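You operate a simulated robot arm through the tools that you are given. There is no shell and no other tool.

You run a simulated robot arm. Do the job below in one go: nothing can be reset, and whatever is moved stays where it is left.

TASK
Lift the railing off the blue trestles onto the green-marked pallet; return the yellow bar to its grey trestle.
Fine: lift with the bar; free its hooks from the railing.

Only the result counts: the job must be done as asked and must still hold three seconds after the hand-in. Knocking over, shifting, dropping, spilling or breaking anything else fails it.

THE ROBOT
A 7-joint arm with a three-finger gripper, fixed in place. Base frame: the origin is at the foot of the arm, x ahead of it, y to its left, z up. Readings come in mm, degrees, newtons and seconds.
With the tool pointing down near the work surface it reaches from about 100 to 780 mm from the base axis. Its first joint turns from -166.0 to 166.0 degrees. Payload 2.69 kg.
The TCP is the grasp point between the finger pads, 30 mm short of the fingertips. In the tool frame z runs along the fingers and y along their closing line. Largest opening 128 mm; the body of the gripper starts 117 mm behind the TCP.
Orientation is told as [roll, pitch, yaw] about the base's x, y, z axes, in that order, counted from this pose: with the fingers straight down and closing along the base's y, the tool's x points along the base's -x, its y along +y and its z along -z.

THE INTERFACE
- The arm moves only by the tool move_arm. Its argument "rows" is a list of rows, each a list of 3 entries, a list of its own where there are three numbers: the shift along the tool's x, y, z in mm, then the turn, a rotation vector about the tool's x, y, z in degrees, then the opening, from 0 (shut) to 1 (fully open). In form: [[[tx, ty, tz], [wx, wy, wz], gripper], ...]. A call has 1 to 20 rows; each row is the pose to reach, as a shift and turn from the pose commanded when the call began, along the tool's axes at that moment. A row lasts 0.2 s, in which the tool goes at most 50 mm and 8.6 degrees; a call with a longer step from one row to the next is refused whole, and so is a gripper value outside its range. A pose out of reach is approached as far as the arm can. The call stops where the force on the tool passes 90 N (or 10 N more than at its start, if that is more) or the arm is blocked; 0.2 s more then pass. Each finger halts on what it meets, pressing with about 42 N; the grip force reading is that of the motor and also rises with nothing between the fingers. The clock runs only during rows and for 0.2 s after the last one: add rows that repeat a pose to give the fingers time. The reply holds the time, the measured pose of the TCP, the force on the tool along the base axes, the opening and the grip force, in the units named above and with some noise, with the torque about the TCP (base axes, N m) and any sound that the robot's microphone picked up, and new pictures: "pictures" is both (left out), scene, wrist or none.
- Cameras (640 x 400 px; columns grow to the right, rows downward): "scene" is fixed at [395.1, -505.9, 1672]; the picture's right is [1.00, 0.04, 0.00], its down [0.01, -0.28, -0.96] and it looks along [-0.04, 0.96, -0.28] (base axes); focal length 348 px, centre (320, 200). "wrist" rides on the gripper at [59, 54, -131] in the tool frame; the picture's right is [-0.68, 0.74, 0.00], its down [-0.62, -0.56, -0.55] and it looks along [-0.40, -0.37, 0.84] (tool axes); focal length 234 px, centre (320, 200). There is no depth. A picture from a camera that has moved, and an enlarged one, comes with that camera's place and axes in the base frame and with its lens. The place of the scene camera against the robot may be out by one fixed shift of up to 12 mm in any direction.
- slide_trunk(by): slides the trunk up (or, below 0, down) by that many mm; the arm rides with it, the base frame stays. It gives what a move gives, with no picture.
- inspect(camera, box): a new picture of the part [left, top, right, bottom] of that camera's present view, enlarged. No time passes.
- hand_in(): hands the job in; it is judged then, once.

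Nothing tells you positions but the pictures and the camera data. Unless the task says otherwise, let go and move clear before handing in.

The tools are called as a command line: name --argument value ..., lists and objects as JSON in quotes. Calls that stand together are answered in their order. move_arm: Moves the arm, as the interface text tells. Its arguments: {"type":"object","properties":{"rows":{"type":"array","items":{"type":"array"}},"pictures":{"type":"string","enum":["both","scene","wrist","none"]}},"required":["rows"]} The other tools are called the same way: slide_trunk (by) slides the trunk up or down; inspect (camera, box) takes an enlarged picture of a part of a camera's view; hand_in () hands the job in.

At the start:

```text
time_s: 0.0
tool_pos: [157.3, 454.9, 1400.1]
tool_rot: [-1.5, 0.4, -0.3]
ft_force: [0.2, 0.0, -0.1]
moment: [-0.02, 0.03, 0.0]
width: 128.2
grip_force: 0.1
trunk travel left (down, up): [-150.0, 200.0]
```

scene: 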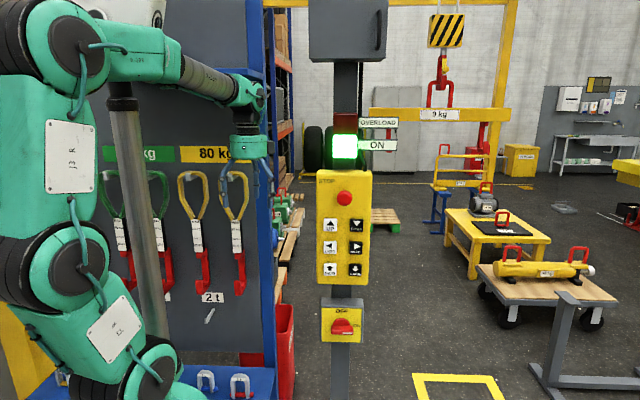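
wrist: 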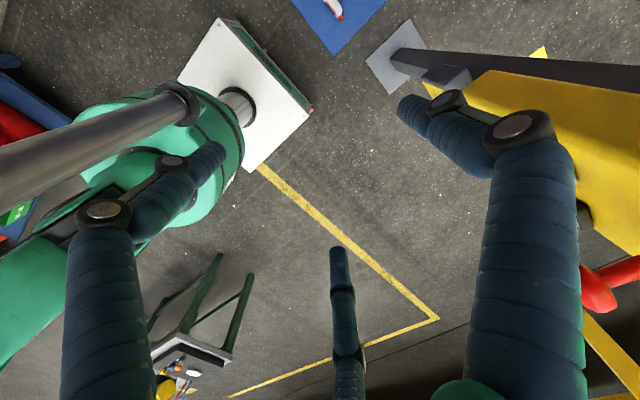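

I see the arm beside a rack of slings, a yellow push-button panel in front of the camera, and a gantry crane with a hook and a yellow bar in the background. I'll enlarge the key parts of the scene first, before I move anything.

inspect --camera "scene" --box '[300, 80, 400, 370]'

inspect --camera "scene" --box '[360, 0, 560, 125]'

inspect --camera "scene" --box '[360, 120, 640, 295]'

inspect --camera "scene" --box '[300, 120, 380, 170]'

inspect --camera "scene" --box '[310, 165, 374, 290]'

inspect --camera "scene" --box '[310, 290, 374, 350]'

```text
1.38 times, centred on (350, 225) of scene
camera zoom: at [395.1, -505.9, 1672.0], right [1.0, 0.04, 0.0], down [0.01, -0.28, -0.96], along [-0.04, 0.96, -0.28], focal length 480 px, centre (279, 166)
```

zoom: 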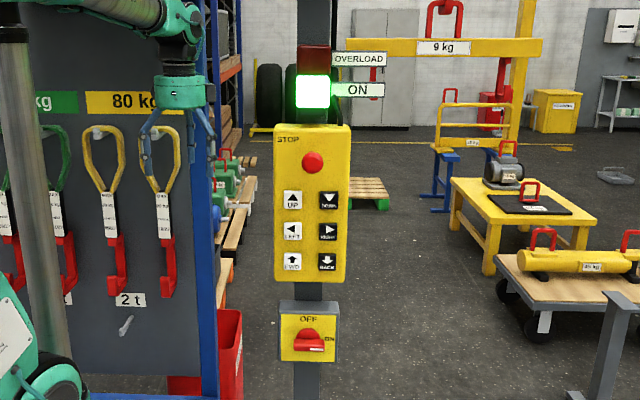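

```text
3.20 times, centred on (460, 62) of scene
camera zoom: at [395.1, -505.9, 1672.0], right [1.0, 0.04, 0.0], down [0.01, -0.28, -0.96], along [-0.04, 0.96, -0.28], focal length 1115 px, centre (-128, 640)
```

zoom: 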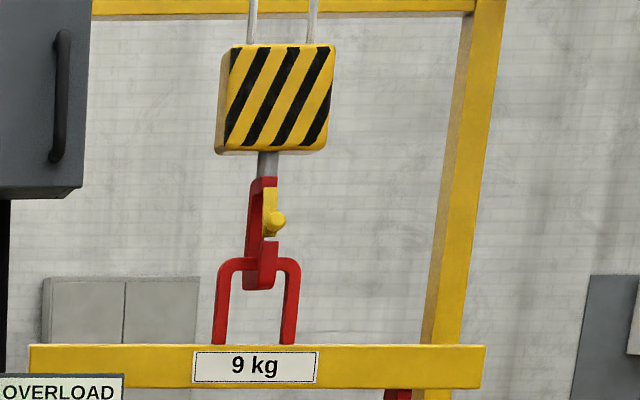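

```text
2.29 times, centred on (500, 208) of scene
camera zoom: at [395.1, -505.9, 1672.0], right [1.0, 0.04, 0.0], down [0.01, -0.28, -0.96], along [-0.04, 0.96, -0.28], focal length 796 px, centre (-91, 183)
```

zoom: 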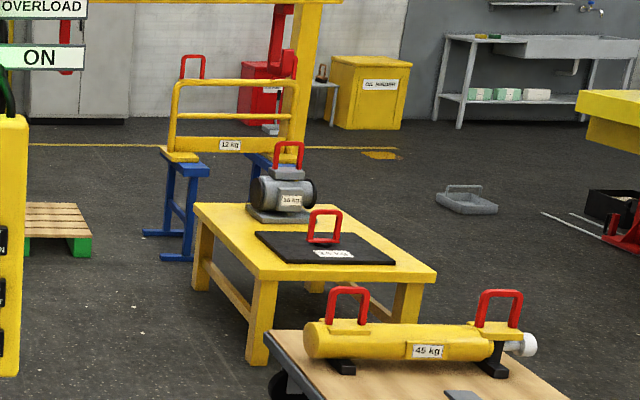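

```text
8.00 times, centred on (340, 145) of scene
camera zoom: at [395.1, -505.9, 1672.0], right [1.0, 0.04, 0.0], down [0.01, -0.28, -0.96], along [-0.04, 0.96, -0.28], focal length 2786 px, centre (160, 640)
```

zoom: 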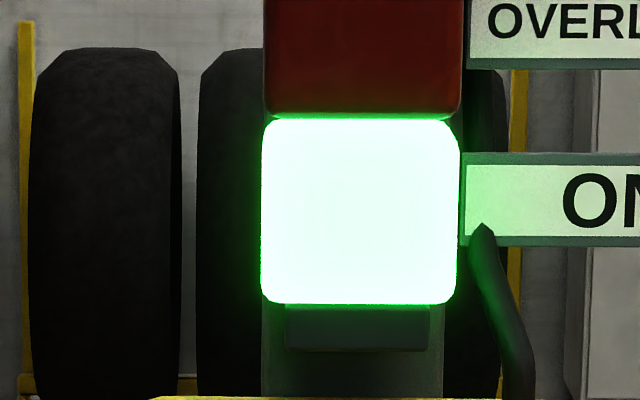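

```text
3.20 times, centred on (342, 228) of scene
camera zoom: at [395.1, -505.9, 1672.0], right [1.0, 0.04, 0.0], down [0.01, -0.28, -0.96], along [-0.04, 0.96, -0.28], focal length 1115 px, centre (250, 112)
```

zoom: 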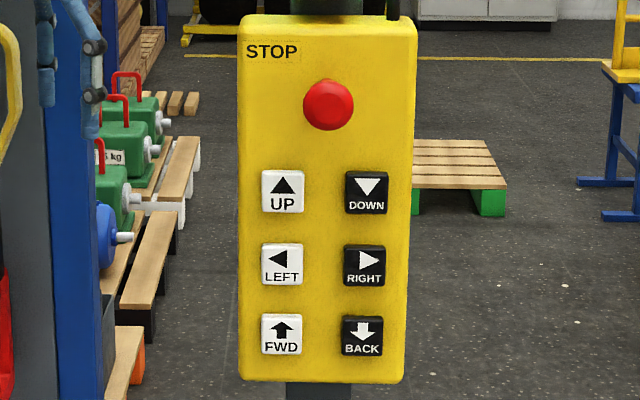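

```text
6.67 times, centred on (342, 320) of scene
camera zoom: at [395.1, -505.9, 1672.0], right [1.0, 0.04, 0.0], down [0.01, -0.28, -0.96], along [-0.04, 0.96, -0.28], focal length 2322 px, centre (173, -600)
```

zoom: 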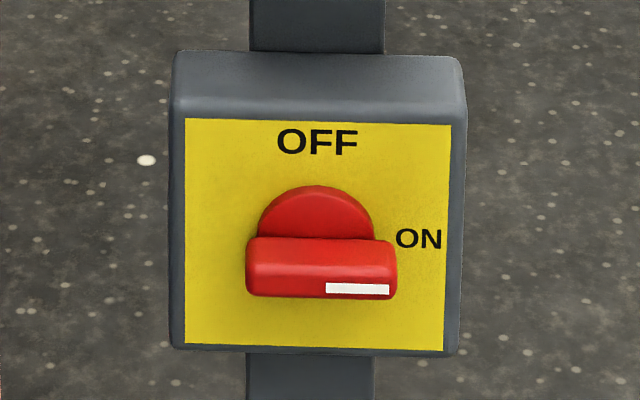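

The crane is switched ON and the 9 kg bar appears to hang on the crane hook; the 12 kg railing sits on the blue trestles. I need finer views of the bar's hooks, the railing's handles, the pallet and the grey trestle.

inspect --camera "scene" --box '[360, 95, 440, 145]'

inspect --camera "scene" --box '[430, 100, 526, 160]'

inspect --camera "scene" --box '[420, 140, 516, 240]'

inspect --camera "scene" --box '[360, 180, 460, 243]'

inspect --camera "scene" --box '[400, 240, 640, 400]'

inspect --camera "scene" --box '[560, 120, 640, 240]'

inspect --camera "scene" --box '[260, 0, 560, 190]'

inspect --camera "scene" --box '[90, 130, 300, 270]'

inspect --camera "scene" --box '[100, 250, 320, 400]'

```text
8.00 times, centred on (400, 120) of scene
camera zoom: at [395.1, -505.9, 1672.0], right [1.0, 0.04, 0.0], down [0.01, -0.28, -0.96], along [-0.04, 0.96, -0.28], focal length 2786 px, centre (-320, 840)
```

zoom: 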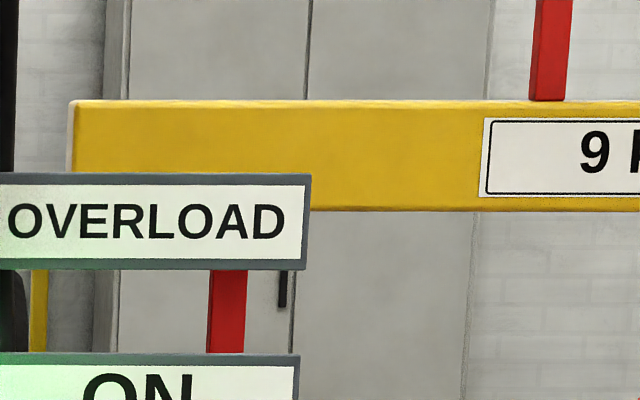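

```text
6.67 times, centred on (478, 130) of scene
camera zoom: at [395.1, -505.9, 1672.0], right [1.0, 0.04, 0.0], down [0.01, -0.28, -0.96], along [-0.04, 0.96, -0.28], focal length 2322 px, centre (-733, 667)
```

zoom: 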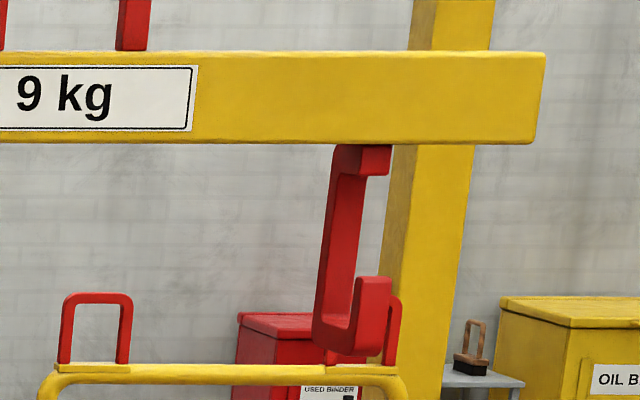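

```text
4.00 times, centred on (468, 190) of scene
camera zoom: at [395.1, -505.9, 1672.0], right [1.0, 0.04, 0.0], down [0.01, -0.28, -0.96], along [-0.04, 0.96, -0.28], focal length 1393 px, centre (-272, 240)
```

zoom: 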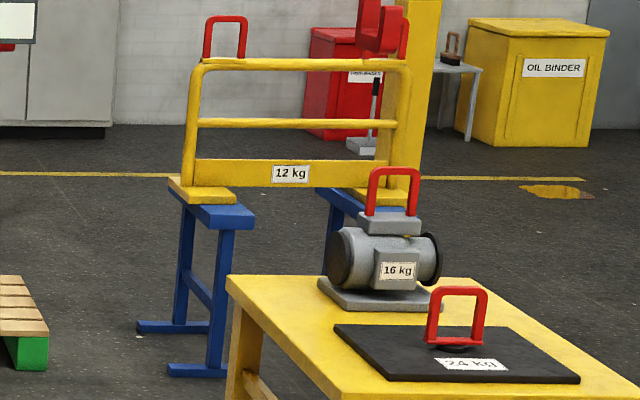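

```text
6.35 times, centred on (410, 212) of scene
camera zoom: at [395.1, -505.9, 1672.0], right [1.0, 0.04, 0.0], down [0.01, -0.28, -0.96], along [-0.04, 0.96, -0.28], focal length 2211 px, centre (-251, 127)
```

zoom: 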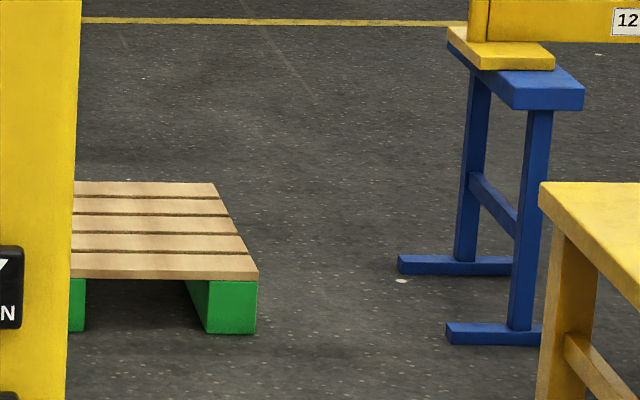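

```text
2.50 times, centred on (520, 320) of scene
camera zoom: at [395.1, -505.9, 1672.0], right [1.0, 0.04, 0.0], down [0.01, -0.28, -0.96], along [-0.04, 0.96, -0.28], focal length 871 px, centre (-180, -100)
```

zoom: 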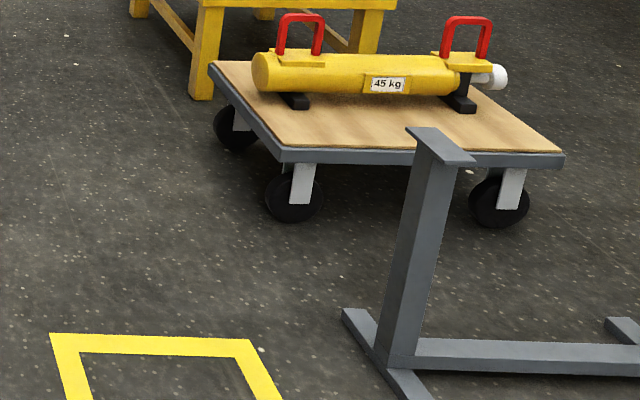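

```text
3.33 times, centred on (600, 180) of scene
camera zoom: at [395.1, -505.9, 1672.0], right [1.0, 0.04, 0.0], down [0.01, -0.28, -0.96], along [-0.04, 0.96, -0.28], focal length 1161 px, centre (-613, 267)
```

zoom: 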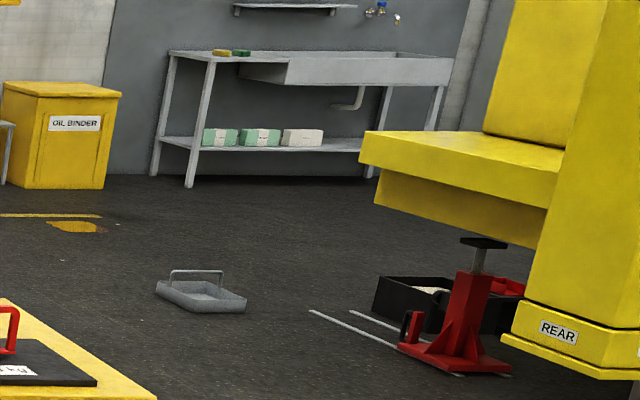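

```text
2.11 times, centred on (410, 95) of scene
camera zoom: at [395.1, -505.9, 1672.0], right [1.0, 0.04, 0.0], down [0.01, -0.28, -0.96], along [-0.04, 0.96, -0.28], focal length 733 px, centre (130, 421)
```

zoom: 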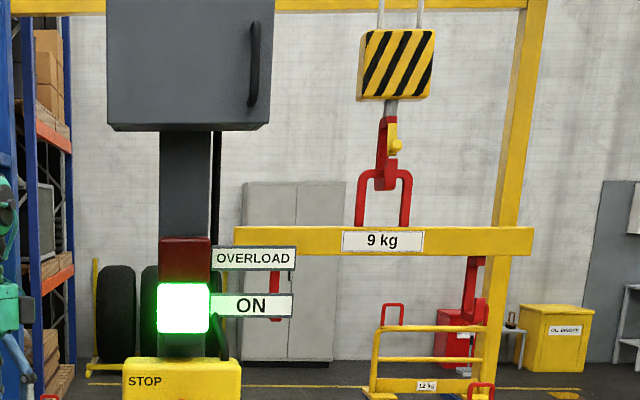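

```text
2.86 times, centred on (195, 200) of scene
camera zoom: at [395.1, -505.9, 1672.0], right [1.0, 0.04, 0.0], down [0.01, -0.28, -0.96], along [-0.04, 0.96, -0.28], focal length 995 px, centre (677, 200)
```

zoom: 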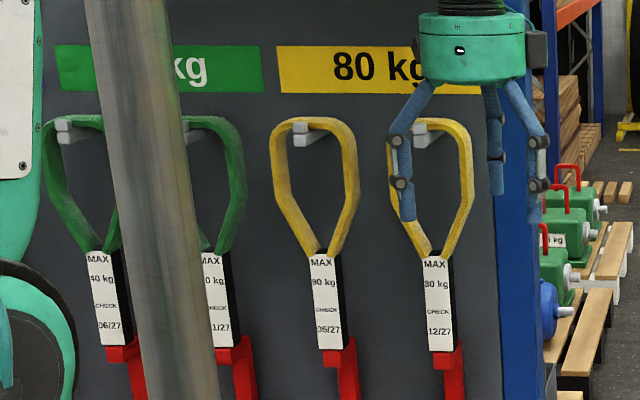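

```text
2.67 times, centred on (210, 325) of scene
camera zoom: at [395.1, -505.9, 1672.0], right [1.0, 0.04, 0.0], down [0.01, -0.28, -0.96], along [-0.04, 0.96, -0.28], focal length 929 px, centre (613, -133)
```

zoom: 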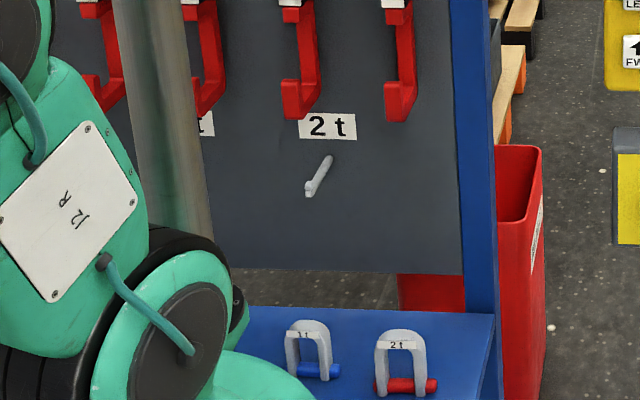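

The crane bar's two red J-hooks seem to open toward the camera (−y), and the railing has two red handles with crossbars along x. Now I'll look through the wrist camera to find the panel and pole in the base frame.

inspect --camera "wrist" --box '[360, 0, 640, 320]'

inspect --camera "wrist" --box '[0, 0, 640, 400]'

inspect --camera "scene" --box '[220, 60, 300, 210]'

```text
1.25 times, centred on (500, 160) of wrist
camera zoom: at [101.8, 511.2, 1528.7], right [0.68, 0.73, -0.02], down [0.62, -0.55, 0.56], along [0.4, -0.4, -0.83], focal length 293 px, centre (95, 250)
```

zoom: 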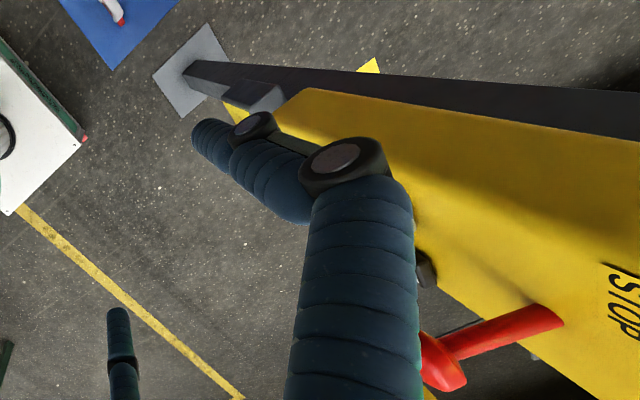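

```text
1.00 times, centred on (320, 200) of wrist (not enlarged: the box is as wide or as high as the picture)
camera zoom: at [101.8, 511.2, 1528.7], right [0.68, 0.73, -0.02], down [0.62, -0.55, 0.56], along [0.4, -0.4, -0.83], focal length 234 px, centre (320, 200)
```

zoom: 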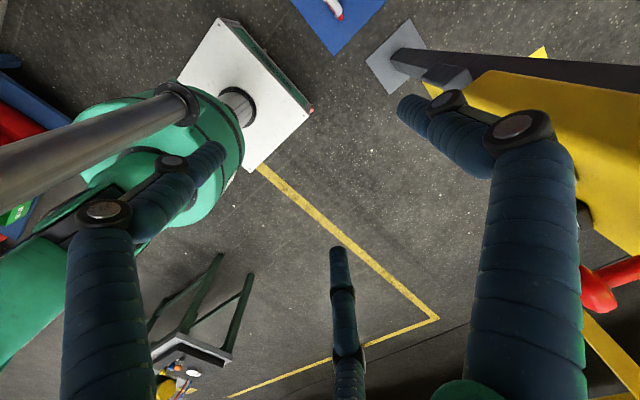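

```text
2.67 times, centred on (260, 135) of scene
camera zoom: at [395.1, -505.9, 1672.0], right [1.0, 0.04, 0.0], down [0.01, -0.28, -0.96], along [-0.04, 0.96, -0.28], focal length 929 px, centre (480, 373)
```

zoom: 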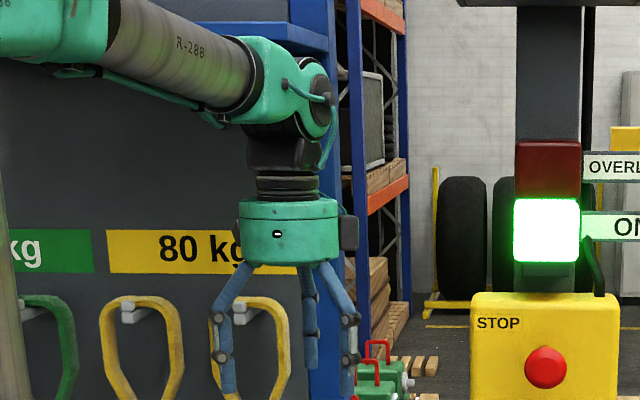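

The panel's button face looks toward −y, with the red STOP mushroom sticking out of it. I'll close the gripper in place to see the shape I'd be pressing with.

move_arm --rows '[[[0, 0, 0], [0, 0, 0], 0], [[0, 0, 0], [0, 0, 0], 0], [[0, 0, 0], [0, 0, 0], 0], [[0, 0, 0], [0, 0, 0], 0]]'

inspect --camera "scene" --box '[220, 60, 300, 210]'

```text
time_s: 1.0
tool_pos: [157.4, 453.4, 1399.2]
tool_rot: [-1.5, 0.4, -0.3]
ft_force: [0.4, 0.4, 0.0]
moment: [0.02, 0.04, -0.02]
width: 2.1
grip_force: 31.4
trunk travel left (down, up): [-150.0, 200.0]
camera wrist: at [102.1, 511.1, 1528.7], right [0.68, 0.73, -0.02], down [0.62, -0.55, 0.56], along [0.4, -0.4, -0.83], focal length 234 px, centre (320, 200)
```

scene: 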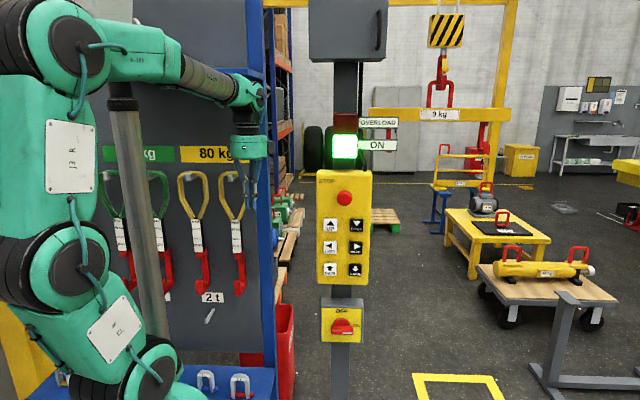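
wrist: 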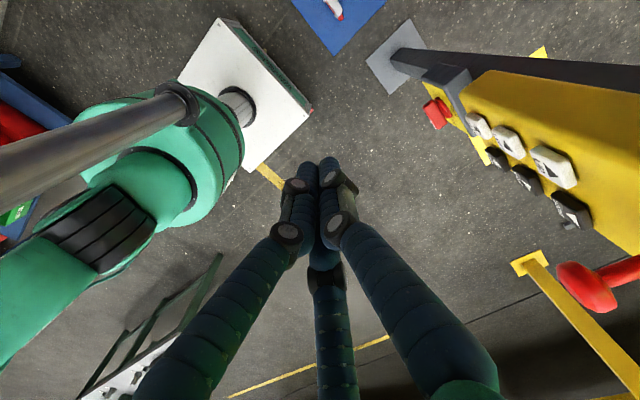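

```text
2.67 times, centred on (260, 135) of scene
camera zoom: at [395.1, -505.9, 1672.0], right [1.0, 0.04, 0.0], down [0.01, -0.28, -0.96], along [-0.04, 0.96, -0.28], focal length 929 px, centre (480, 373)
```

zoom: 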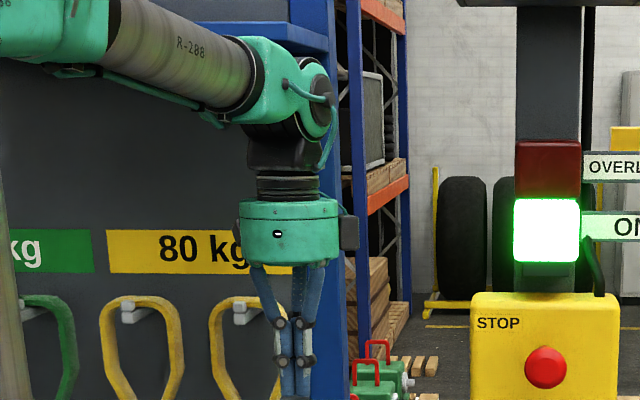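

The fingers shut neatly at the TCP. Triangulating the two views puts the STOP button near (427, 565, 1375), so the panel face is around y≈600 and the buttons are about 40 mm wide. I'll swing the tool to point along +y in front of the panel, well short of it.

move_arm --rows '[[[-20, -5, 5], [-7.6, 0, 0], 0], [[-40, -10, 10], [-15.2, 0, 0], 0], [[-60, -15, 15], [-22.8, 0, 0], 0], [[-80, -20, 20], [-30.5, 0, 0], 0], [[-100, -25, 25], [-38.1, 0, 0], 0], [[-120, -30, 30], [-45.7, 0, 0], 0], [[-140, -35, 35], [-53.3, 0, 0], 0], [[-160, -40, 40], [-61, 0, 0], 0], [[-180, -45, 45], [-68.6, 0, 0], 0], [[-200, -50, 50], [-76.2, 0, 0], 0], [[-220, -55, 55], [-83.8, 0, 0], 0], [[-240, -60, 60], [-91.5, 0, 0], 0]]'

```text
time_s: 3.6
tool_pos: [397.3, 391.7, 1340.1]
tool_rot: [90.1, 0.4, -0.3]
ft_force: [0.1, 0.2, -1.0]
moment: [-0.02, 0.03, 0.0]
width: 2.3
grip_force: 31.5
trunk travel left (down, up): [-150.0, 200.0]
camera wrist: at [338.4, 259.8, 1392.3], right [0.68, 0.0, 0.73], down [0.61, -0.55, -0.57], along [0.41, 0.83, -0.37], focal length 234 px, centre (320, 200)
```

scene: 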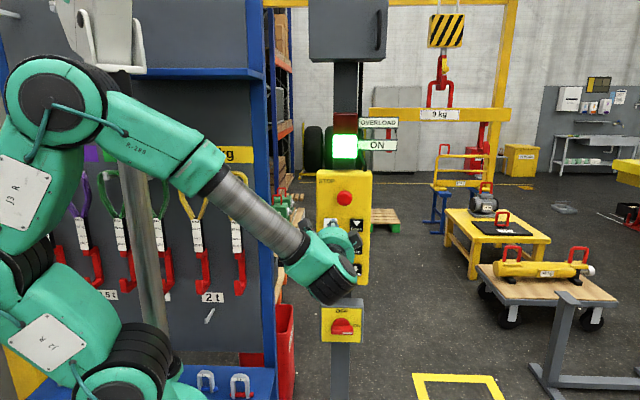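
wrist: 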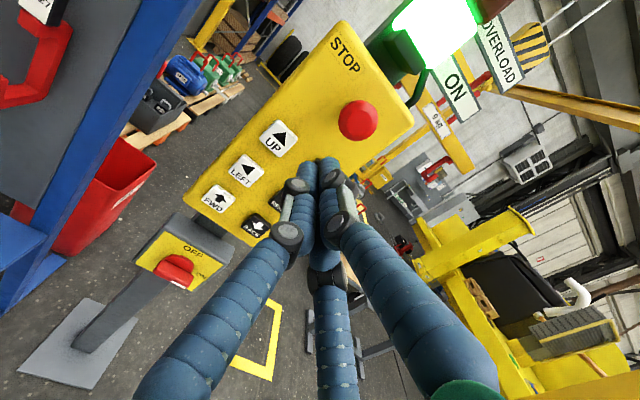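

The tool now points at the panel; I place UP at about (383, 587, 1272), with the column pitch near 82 mm and the row pitch near 75 mm. Before pressing I'll enlarge this wrist view, since it shows the crane from a second angle.

inspect --camera "wrist" --box '[360, 60, 520, 260]'

inspect --camera "wrist" --box '[440, 0, 640, 200]'

inspect --camera "wrist" --box '[380, 180, 640, 400]'

inspect --camera "wrist" --box '[160, 80, 420, 280]'

inspect --camera "scene" --box '[430, 130, 530, 200]'

```text
2.00 times, centred on (440, 160) of wrist
camera zoom: at [338.4, 259.8, 1392.3], right [0.68, 0.0, 0.73], down [0.61, -0.55, -0.57], along [0.41, 0.83, -0.37], focal length 468 px, centre (80, 280)
```

zoom: 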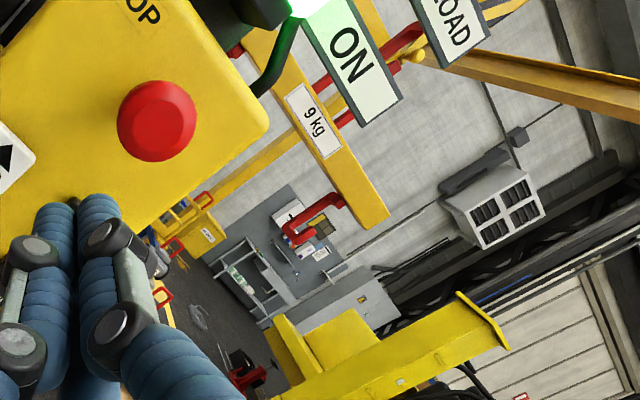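

```text
2.00 times, centred on (540, 100) of wrist
camera zoom: at [338.4, 259.8, 1392.3], right [0.68, 0.0, 0.73], down [0.61, -0.55, -0.57], along [0.41, 0.83, -0.37], focal length 468 px, centre (-120, 400)
```

zoom: 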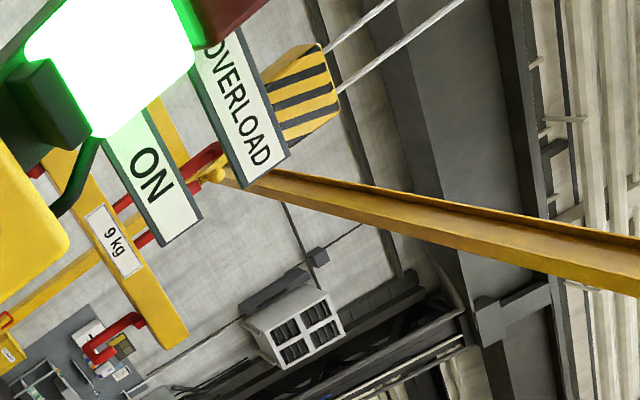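

```text
1.82 times, centred on (510, 290) of wrist
camera zoom: at [338.4, 259.8, 1392.3], right [0.68, 0.0, 0.73], down [0.61, -0.55, -0.57], along [0.41, 0.83, -0.37], focal length 426 px, centre (-26, 36)
```

zoom: 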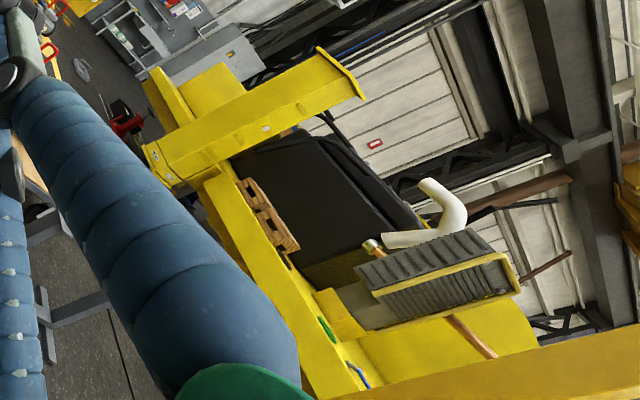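

```text
2.00 times, centred on (290, 180) of wrist
camera zoom: at [338.4, 259.8, 1392.3], right [0.68, 0.0, 0.73], down [0.61, -0.55, -0.57], along [0.41, 0.83, -0.37], focal length 468 px, centre (380, 240)
```

zoom: 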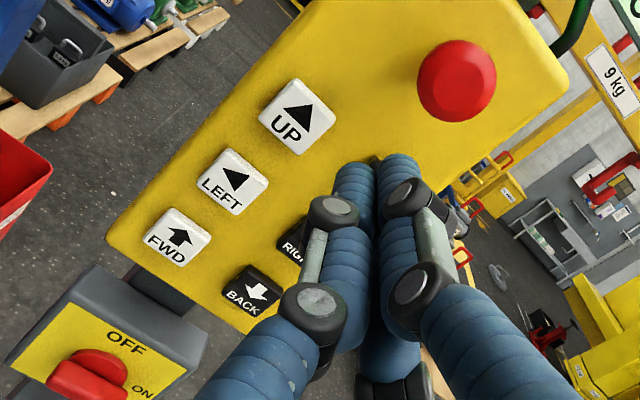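

```text
5.71 times, centred on (480, 165) of scene
camera zoom: at [395.1, -505.9, 1672.0], right [1.0, 0.04, 0.0], down [0.01, -0.28, -0.96], along [-0.04, 0.96, -0.28], focal length 1990 px, centre (-594, 400)
```

zoom: 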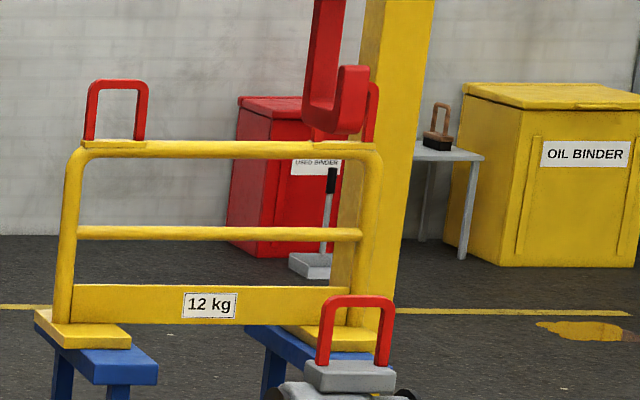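

I see the six buttons clearly and the bar hanging free at roughly (947, 1404, 1598). I'll move in front of UP and stop short of it.

move_arm --rows '[[[5, -20, 30], [0, 0, 0], 0], [[10, -40, 70], [0, 0, 0], 0], [[14, -68, 110], [0, 0, 0], 0], [[14, -68, 138], [0, 0, 0], 0], [[14, -68, 138], [0, 0, 0], 0]]'

inspect --camera "wrist" --box '[180, 60, 460, 260]'

```text
time_s: 4.8
tool_pos: [384.5, 529.6, 1271.7]
tool_rot: [90.0, 0.4, -0.4]
ft_force: [-0.2, -0.1, 0.2]
moment: [-0.02, 0.01, -0.04]
width: 1.8
grip_force: 30.9
trunk travel left (down, up): [-150.0, 200.0]
camera wrist: at [326.8, 398.0, 1324.8], right [0.68, 0.0, 0.73], down [0.61, -0.55, -0.57], along [0.41, 0.83, -0.37], focal length 234 px, centre (320, 200)
```

scene: 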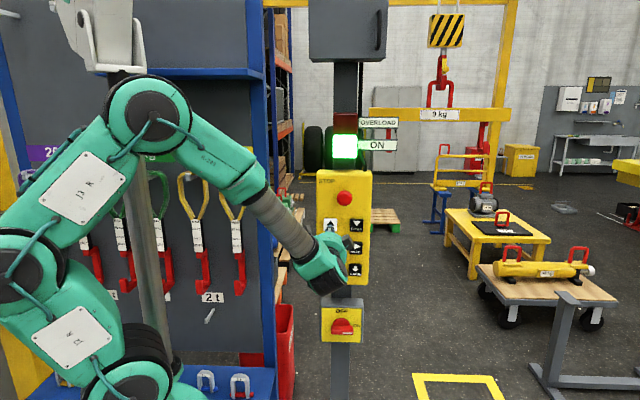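
wrist: 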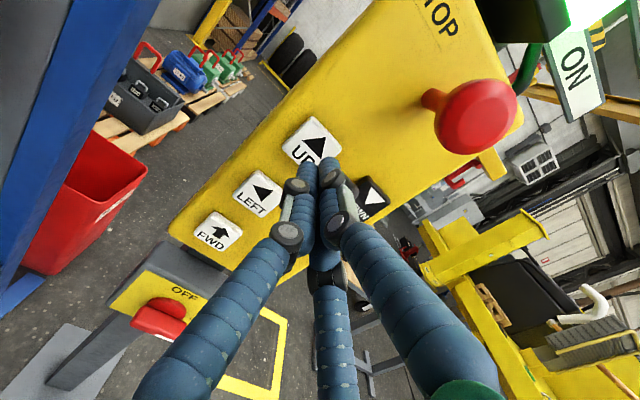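

```text
2.00 times, centred on (320, 160) of wrist
camera zoom: at [326.8, 398.0, 1324.8], right [0.68, 0.0, 0.73], down [0.61, -0.55, -0.57], along [0.41, 0.83, -0.37], focal length 468 px, centre (320, 280)
```

zoom: 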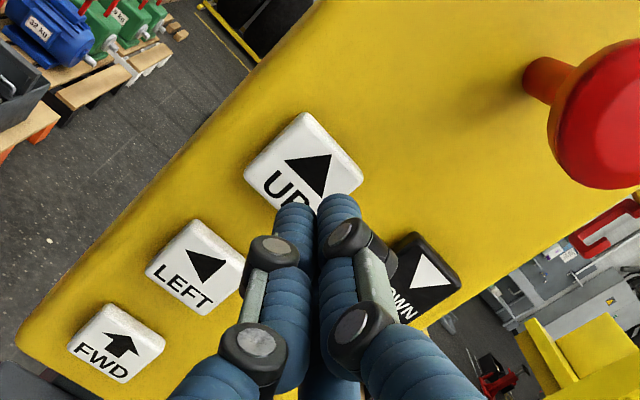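

The fingertips line up on the UP button about 27 mm in front of it. I'll make a short test press and back off within the same call.

move_arm --rows '[[[0, 0, 15], [0, 0, 0], 0], [[0, 0, 25], [0, 0, 0], 0], [[0, 0, 30], [0, 0, 0], 0], [[0, 0, 34], [0, 0, 0], 0], [[0, 0, 15], [0, 0, 0], 0], [[0, 0, 10], [0, 0, 0], 0]]' --pictures "both"

inspect --camera "scene" --box '[360, 0, 560, 125]'

```text
time_s: 6.2
tool_pos: [382.1, 540.9, 1272.1]
tool_rot: [89.9, 0.4, -0.3]
ft_force: [0.2, -0.6, -0.5]
moment: [-0.01, -0.02, 0.02]
width: 2.0
grip_force: 31.6
trunk travel left (down, up): [-150.0, 200.0]
camera wrist: at [324.6, 408.8, 1325.1], right [0.68, 0.0, 0.73], down [0.61, -0.55, -0.57], along [0.41, 0.83, -0.37], focal length 234 px, centre (320, 200)
```

scene: 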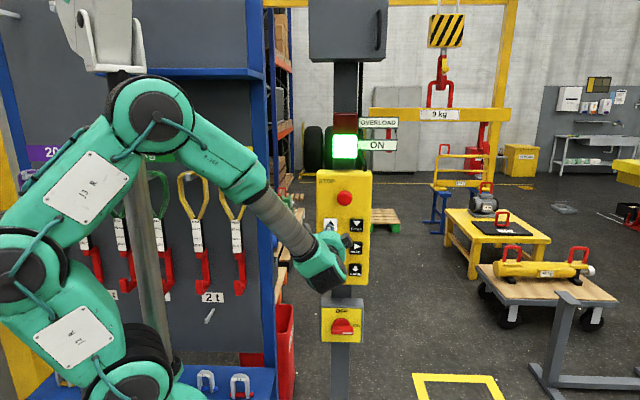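
wrist: 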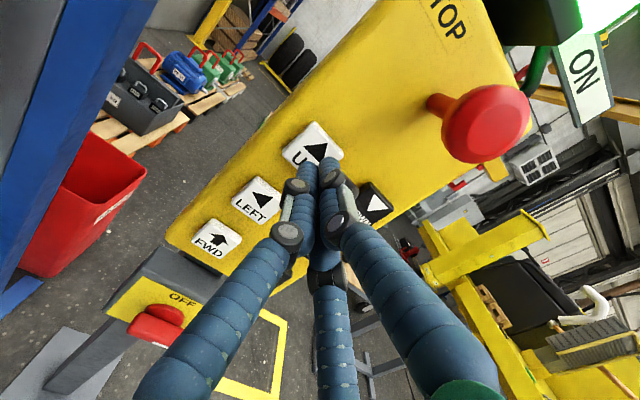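

```text
3.20 times, centred on (460, 62) of scene
camera zoom: at [395.1, -505.9, 1672.0], right [1.0, 0.04, 0.0], down [0.01, -0.28, -0.96], along [-0.04, 0.96, -0.28], focal length 1115 px, centre (-128, 640)
```

zoom: 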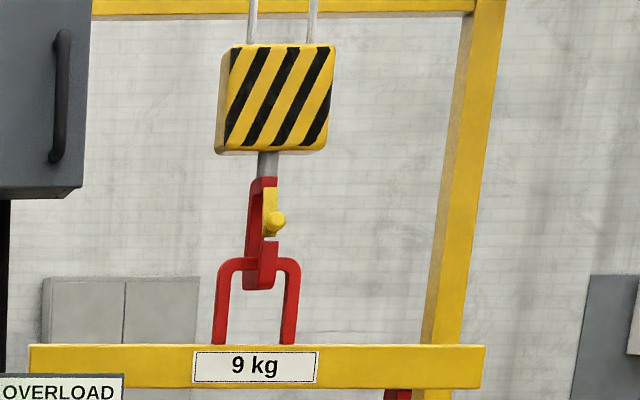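

No crane movement and no contact recorded, so the button sits a bit deeper than I reckoned. I'll advance in steps and read the force at the end.

move_arm --rows '[[[0, 0, 15], [0, 0, 0], 0], [[0, 0, 20], [0, 0, 0], 0], [[0, 0, 23], [0, 0, 0], 0], [[0, 0, 23], [0, 0, 0], 0]]' --pictures "both"

```text
time_s: 7.2
tool_pos: [383.7, 563.3, 1271.1]
tool_rot: [89.9, 0.4, -0.3]
ft_force: [0.0, 0.4, -0.3]
moment: [0.0, 0.0, 0.01]
width: 2.2
grip_force: 31.4
trunk travel left (down, up): [-150.0, 200.0]
camera wrist: at [325.7, 431.0, 1324.6], right [0.68, 0.0, 0.73], down [0.61, -0.55, -0.57], along [0.41, 0.83, -0.37], focal length 234 px, centre (320, 200)
```

scene: 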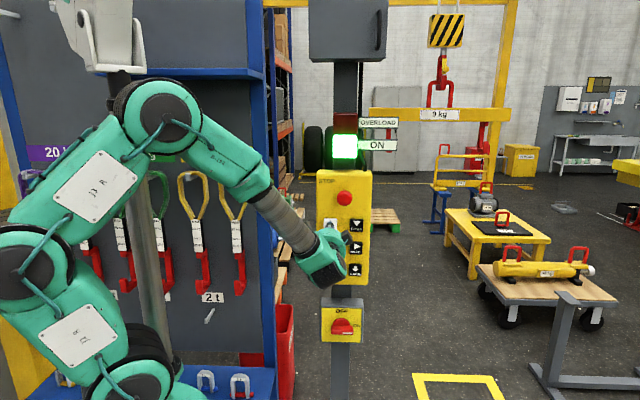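
wrist: 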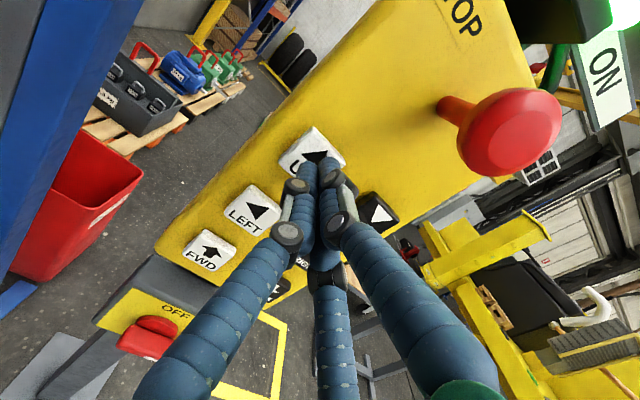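

Still no touch with the tip near y≈593. I'll keep creeping forward.

move_arm --rows '[[[0, 0, 4], [0, 0, 0], 0], [[0, 0, 8], [0, 0, 0], 0], [[0, 0, 8], [0, 0, 0], 0]]' --pictures "scene"

```text
time_s: 8.0
tool_pos: [384.2, 570.2, 1272.5]
tool_rot: [90.1, 0.4, -0.3]
ft_force: [-0.2, -0.7, -0.7]
moment: [-0.01, 0.0, -0.02]
width: 2.3
grip_force: 31.1
trunk travel left (down, up): [-150.0, 200.0]
```

scene: 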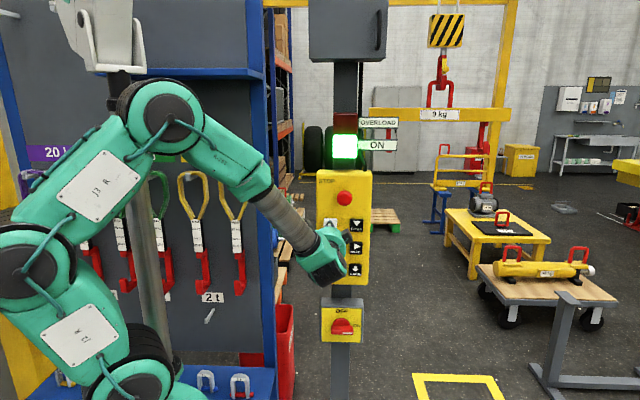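

move_arm --rows '[[[0, 0, 4], [0, 0, 0], 0], [[0, 0, 8], [0, 0, 0], 0], [[0, 0, 8], [0, 0, 0], 0]]' --pictures "both"

inspect --camera "wrist" --box '[240, 100, 400, 220]'

```text
time_s: 8.8
tool_pos: [383.7, 579.0, 1272.7]
tool_rot: [89.8, 0.4, -0.3]
ft_force: [0.4, 1.1, -0.4]
moment: [-0.02, 0.01, 0.0]
width: 2.1
grip_force: 31.6
trunk travel left (down, up): [-150.0, 200.0]
camera wrist: at [326.4, 446.6, 1325.1], right [0.68, 0.0, 0.73], down [0.61, -0.55, -0.57], along [0.41, 0.83, -0.37], focal length 234 px, centre (320, 200)
```

scene: 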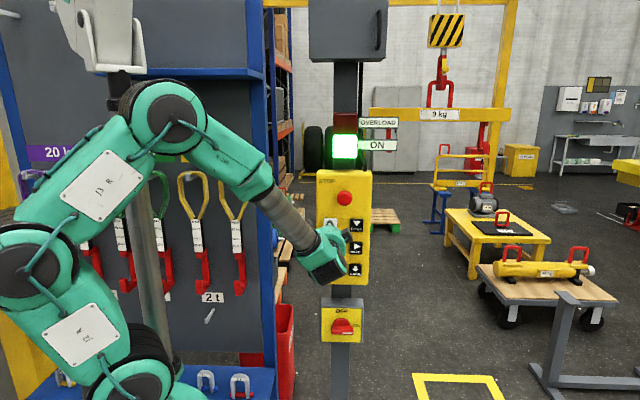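
wrist: 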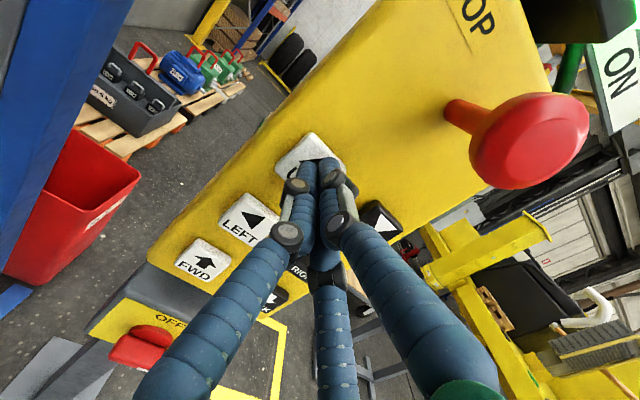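

```text
3.33 times, centred on (320, 160) of wrist
camera zoom: at [326.4, 446.6, 1325.1], right [0.68, 0.0, 0.73], down [0.61, -0.55, -0.57], along [0.41, 0.83, -0.37], focal length 781 px, centre (320, 333)
```

zoom: 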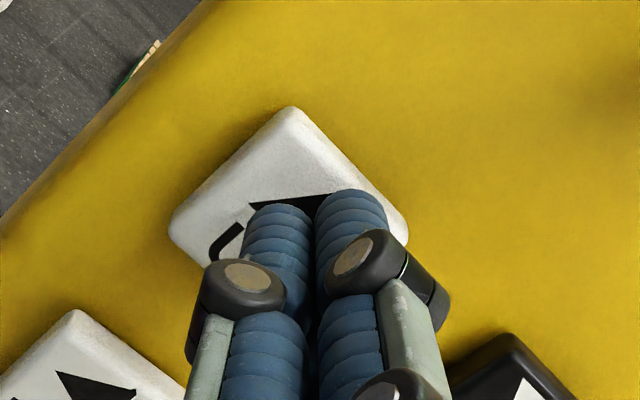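

Very close now, with the tip at y≈609 and still no force. Creeping on a few millimetres at a time.

move_arm --rows '[[[0, 0, 3], [0, 0, 0], 0], [[0, 0, 6], [0, 0, 0], 0], [[0, 0, 6], [0, 0, 0], 0]]' --pictures "scene"

```text
time_s: 9.6
tool_pos: [383.5, 584.2, 1271.7]
tool_rot: [90.0, 0.3, -0.3]
ft_force: [0.4, 0.4, -0.3]
moment: [0.0, 0.01, -0.01]
width: 2.1
grip_force: 31.4
trunk travel left (down, up): [-150.0, 200.0]
```

scene: 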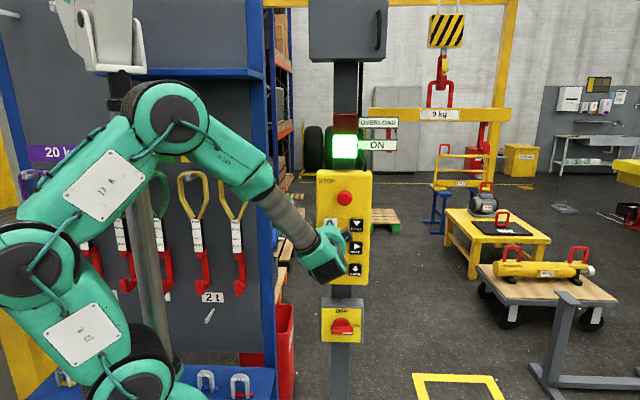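

move_arm --rows '[[[0, 0, 3], [0, 0, 0], 0], [[0, 0, 6], [0, 0, 0], 0], [[0, 0, 6], [0, 0, 0], 0]]' --pictures "both"

inspect --camera "wrist" --box '[240, 100, 400, 220]'

```text
time_s: 10.4
tool_pos: [382.8, 590.5, 1272.4]
tool_rot: [90.1, 0.4, -0.3]
ft_force: [0.1, -0.2, 0.6]
moment: [-0.01, 0.06, 0.02]
width: 2.4
grip_force: 31.0
trunk travel left (down, up): [-150.0, 200.0]
camera wrist: at [325.8, 459.1, 1325.0], right [0.68, 0.0, 0.73], down [0.61, -0.55, -0.57], along [0.41, 0.83, -0.37], focal length 234 px, centre (320, 200)
```

scene: 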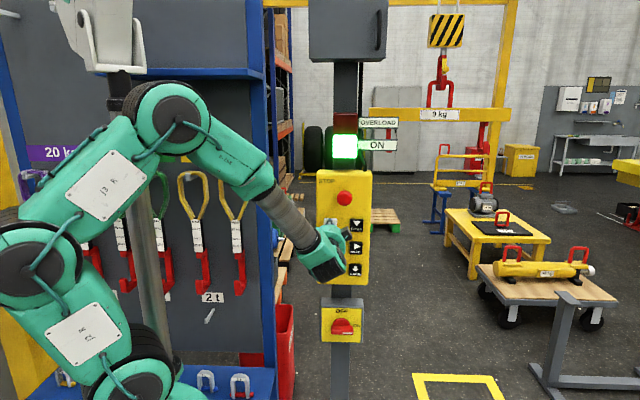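
wrist: 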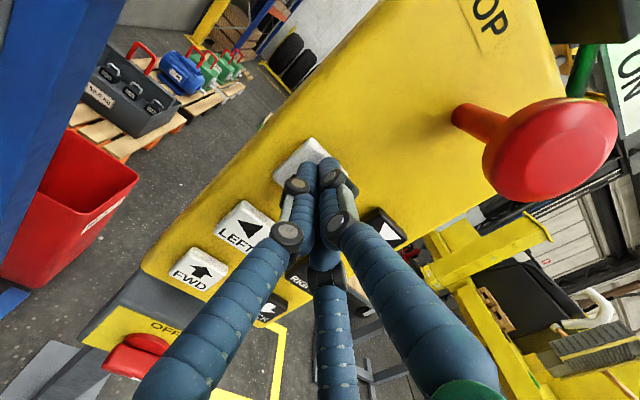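

```text
3.33 times, centred on (320, 160) of wrist
camera zoom: at [325.8, 459.1, 1325.0], right [0.68, 0.0, 0.73], down [0.61, -0.55, -0.57], along [0.41, 0.83, -0.37], focal length 781 px, centre (320, 333)
```

zoom: 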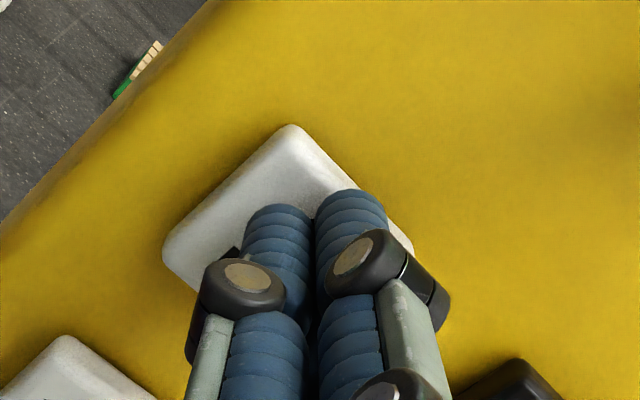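

Still no force; the fingertips nearly cover the button. A few more millimetres.

move_arm --rows '[[[0, 0, 2], [0, 0, 0], 0], [[0, 0, 4], [0, 0, 0], 0], [[0, 0, 4], [0, 0, 0], 0]]' --pictures "scene"

```text
time_s: 11.2
tool_pos: [383.8, 593.4, 1271.0]
tool_rot: [90.0, 0.4, -0.2]
ft_force: [-0.5, 0.2, -0.6]
moment: [0.01, -0.02, -0.03]
width: 2.1
grip_force: 31.6
trunk travel left (down, up): [-150.0, 200.0]
```

scene: 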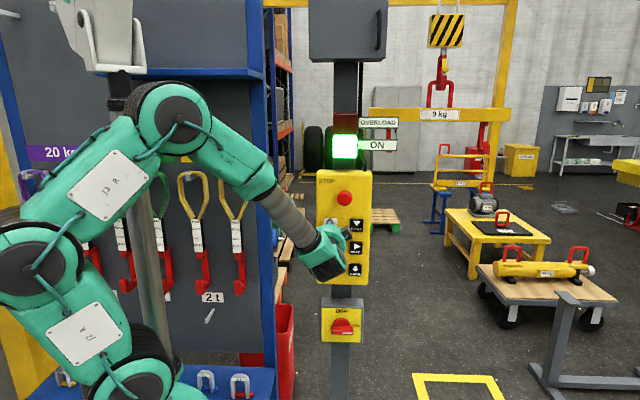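

move_arm --rows '[[[0, 0, 2], [0, 0, 0], 0], [[0, 0, 4], [0, 0, 0], 0], [[0, 0, 4], [0, 0, 0], 0]]' --pictures "scene"

```text
time_s: 12.0
tool_pos: [382.2, 596.9, 1271.4]
tool_rot: [90.0, 0.4, -0.3]
ft_force: [-0.5, -2.0, 0.5]
moment: [0.0, 0.04, 0.02]
width: 2.0
grip_force: 31.2
trunk travel left (down, up): [-150.0, 200.0]
```

scene: 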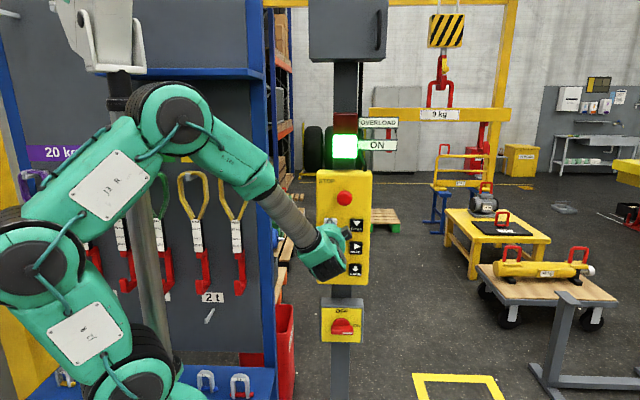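

I feel first contact, about 2 N. I'll press a few millimetres deeper, hold briefly, and come back out.

move_arm --rows '[[[0, 0, 3], [0, 0, 0], 0], [[0, 0, 3], [0, 0, 0], 0]]' --pictures "scene"

```text
time_s: 12.6
tool_pos: [383.4, 602.3, 1271.0]
tool_rot: [90.0, 0.4, -0.3]
ft_force: [0.1, -2.7, 0.1]
moment: [0.0, -0.03, -0.01]
width: 6.0
grip_force: 31.1
trunk travel left (down, up): [-150.0, 200.0]
```

scene: 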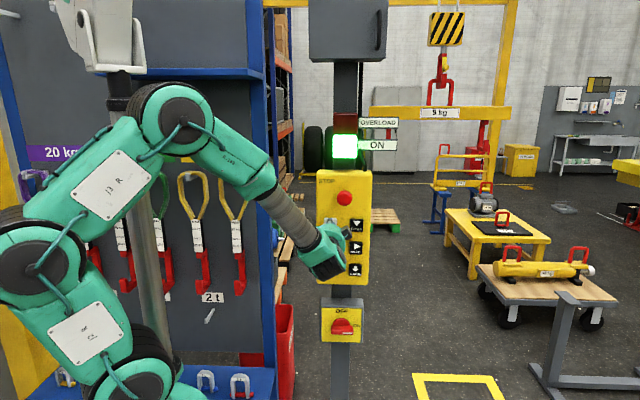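

The bar rose slightly, so the button responds at this depth. I'll release it now and measure.

move_arm --rows '[[[0, 0, -6], [0, 0, 0], 0], [[0, 0, -8], [0, 0, 0], 0], [[0, 0, -8], [0, 0, 0], 0]]' --pictures "scene"

inspect --camera "scene" --box '[360, 0, 560, 125]'

```text
time_s: 13.4
tool_pos: [385.0, 593.3, 1270.5]
tool_rot: [90.1, 0.4, -0.3]
ft_force: [0.2, 0.1, 0.1]
moment: [0.0, -0.03, -0.02]
width: 2.4
grip_force: 31.4
trunk travel left (down, up): [-150.0, 200.0]
```

scene: 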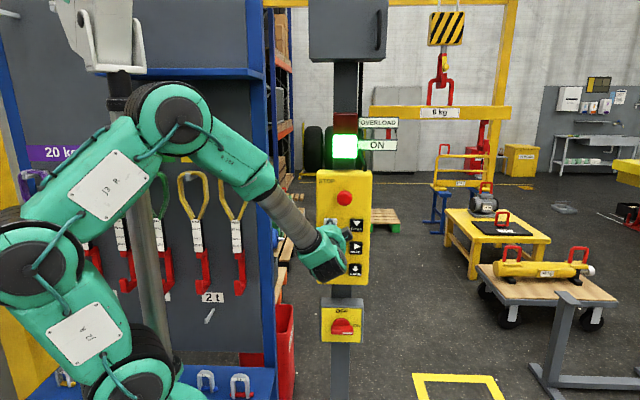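

```text
3.20 times, centred on (460, 62) of scene
camera zoom: at [395.1, -505.9, 1672.0], right [1.0, 0.04, 0.0], down [0.01, -0.28, -0.96], along [-0.04, 0.96, -0.28], focal length 1115 px, centre (-128, 640)
```

zoom: 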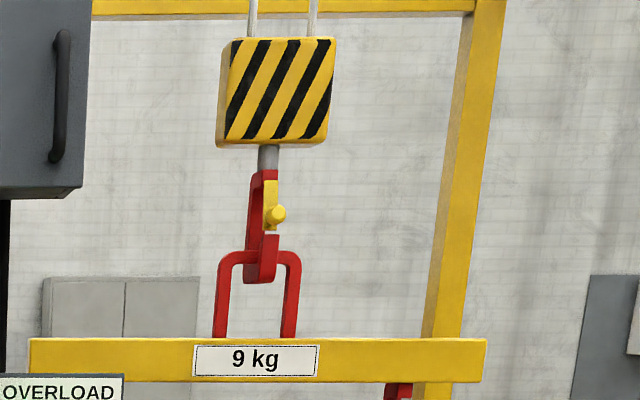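

One short UP press moved the bar only about 12 mm, so the crane is slow and controllable. Contact happens at TCP y≈599, which corrects the button rows to z ≈ 1258, 1173 and 1086. Next I'll slide down to FWD and give it a 1-second press.

move_arm --rows '[[[0, 0, -18], [0, 0, 0], 0], [[-1, -45, -18], [0, 0, 0], 0], [[-2, -92, -18], [0, 0, 0], 0], [[-3, -140, -18], [0, 0, 0], 0], [[-3, -184, -18], [0, 0, 0], 0], [[-3, -184, -5], [0, 0, 0], 0], [[-3, -184, -5], [0, 0, 0], 0]]' --pictures "both"

inspect --camera "wrist" --box '[240, 100, 400, 220]'

```text
time_s: 15.0
tool_pos: [386.4, 589.7, 1085.8]
tool_rot: [90.1, 0.3, -0.2]
ft_force: [-0.5, 1.1, -0.2]
moment: [0.02, 0.0, 0.01]
width: 2.1
grip_force: 31.7
trunk travel left (down, up): [-150.0, 200.0]
camera wrist: at [327.6, 457.8, 1139.7], right [0.68, 0.0, 0.73], down [0.61, -0.55, -0.57], along [0.41, 0.83, -0.37], focal length 234 px, centre (320, 200)
```

scene: 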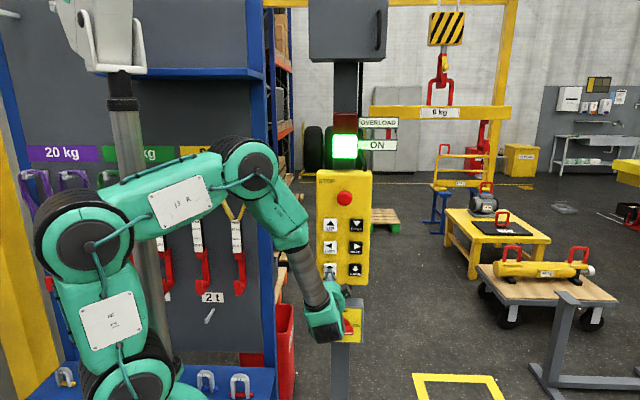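
wrist: 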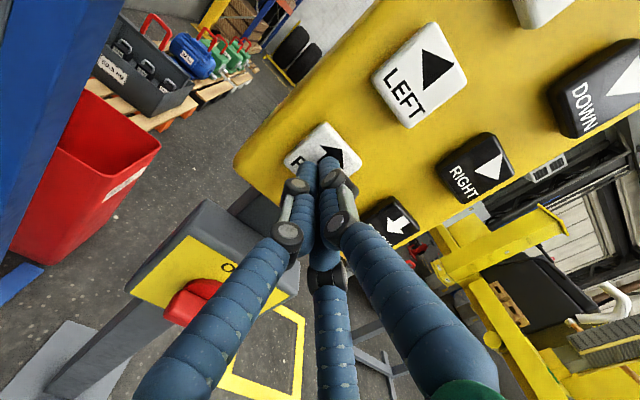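

```text
3.33 times, centred on (320, 160) of wrist
camera zoom: at [327.6, 457.8, 1139.7], right [0.68, 0.0, 0.73], down [0.61, -0.55, -0.57], along [0.41, 0.83, -0.37], focal length 781 px, centre (320, 333)
```

zoom: 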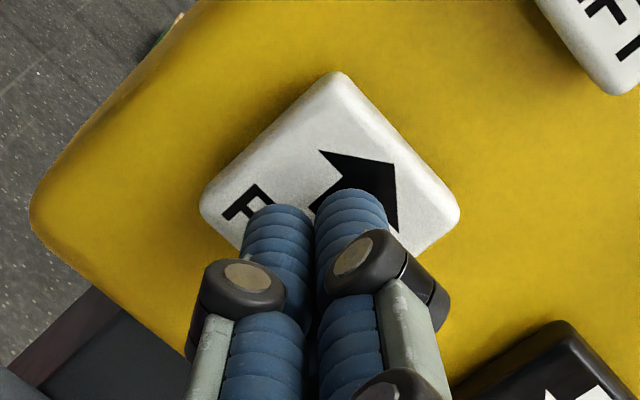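

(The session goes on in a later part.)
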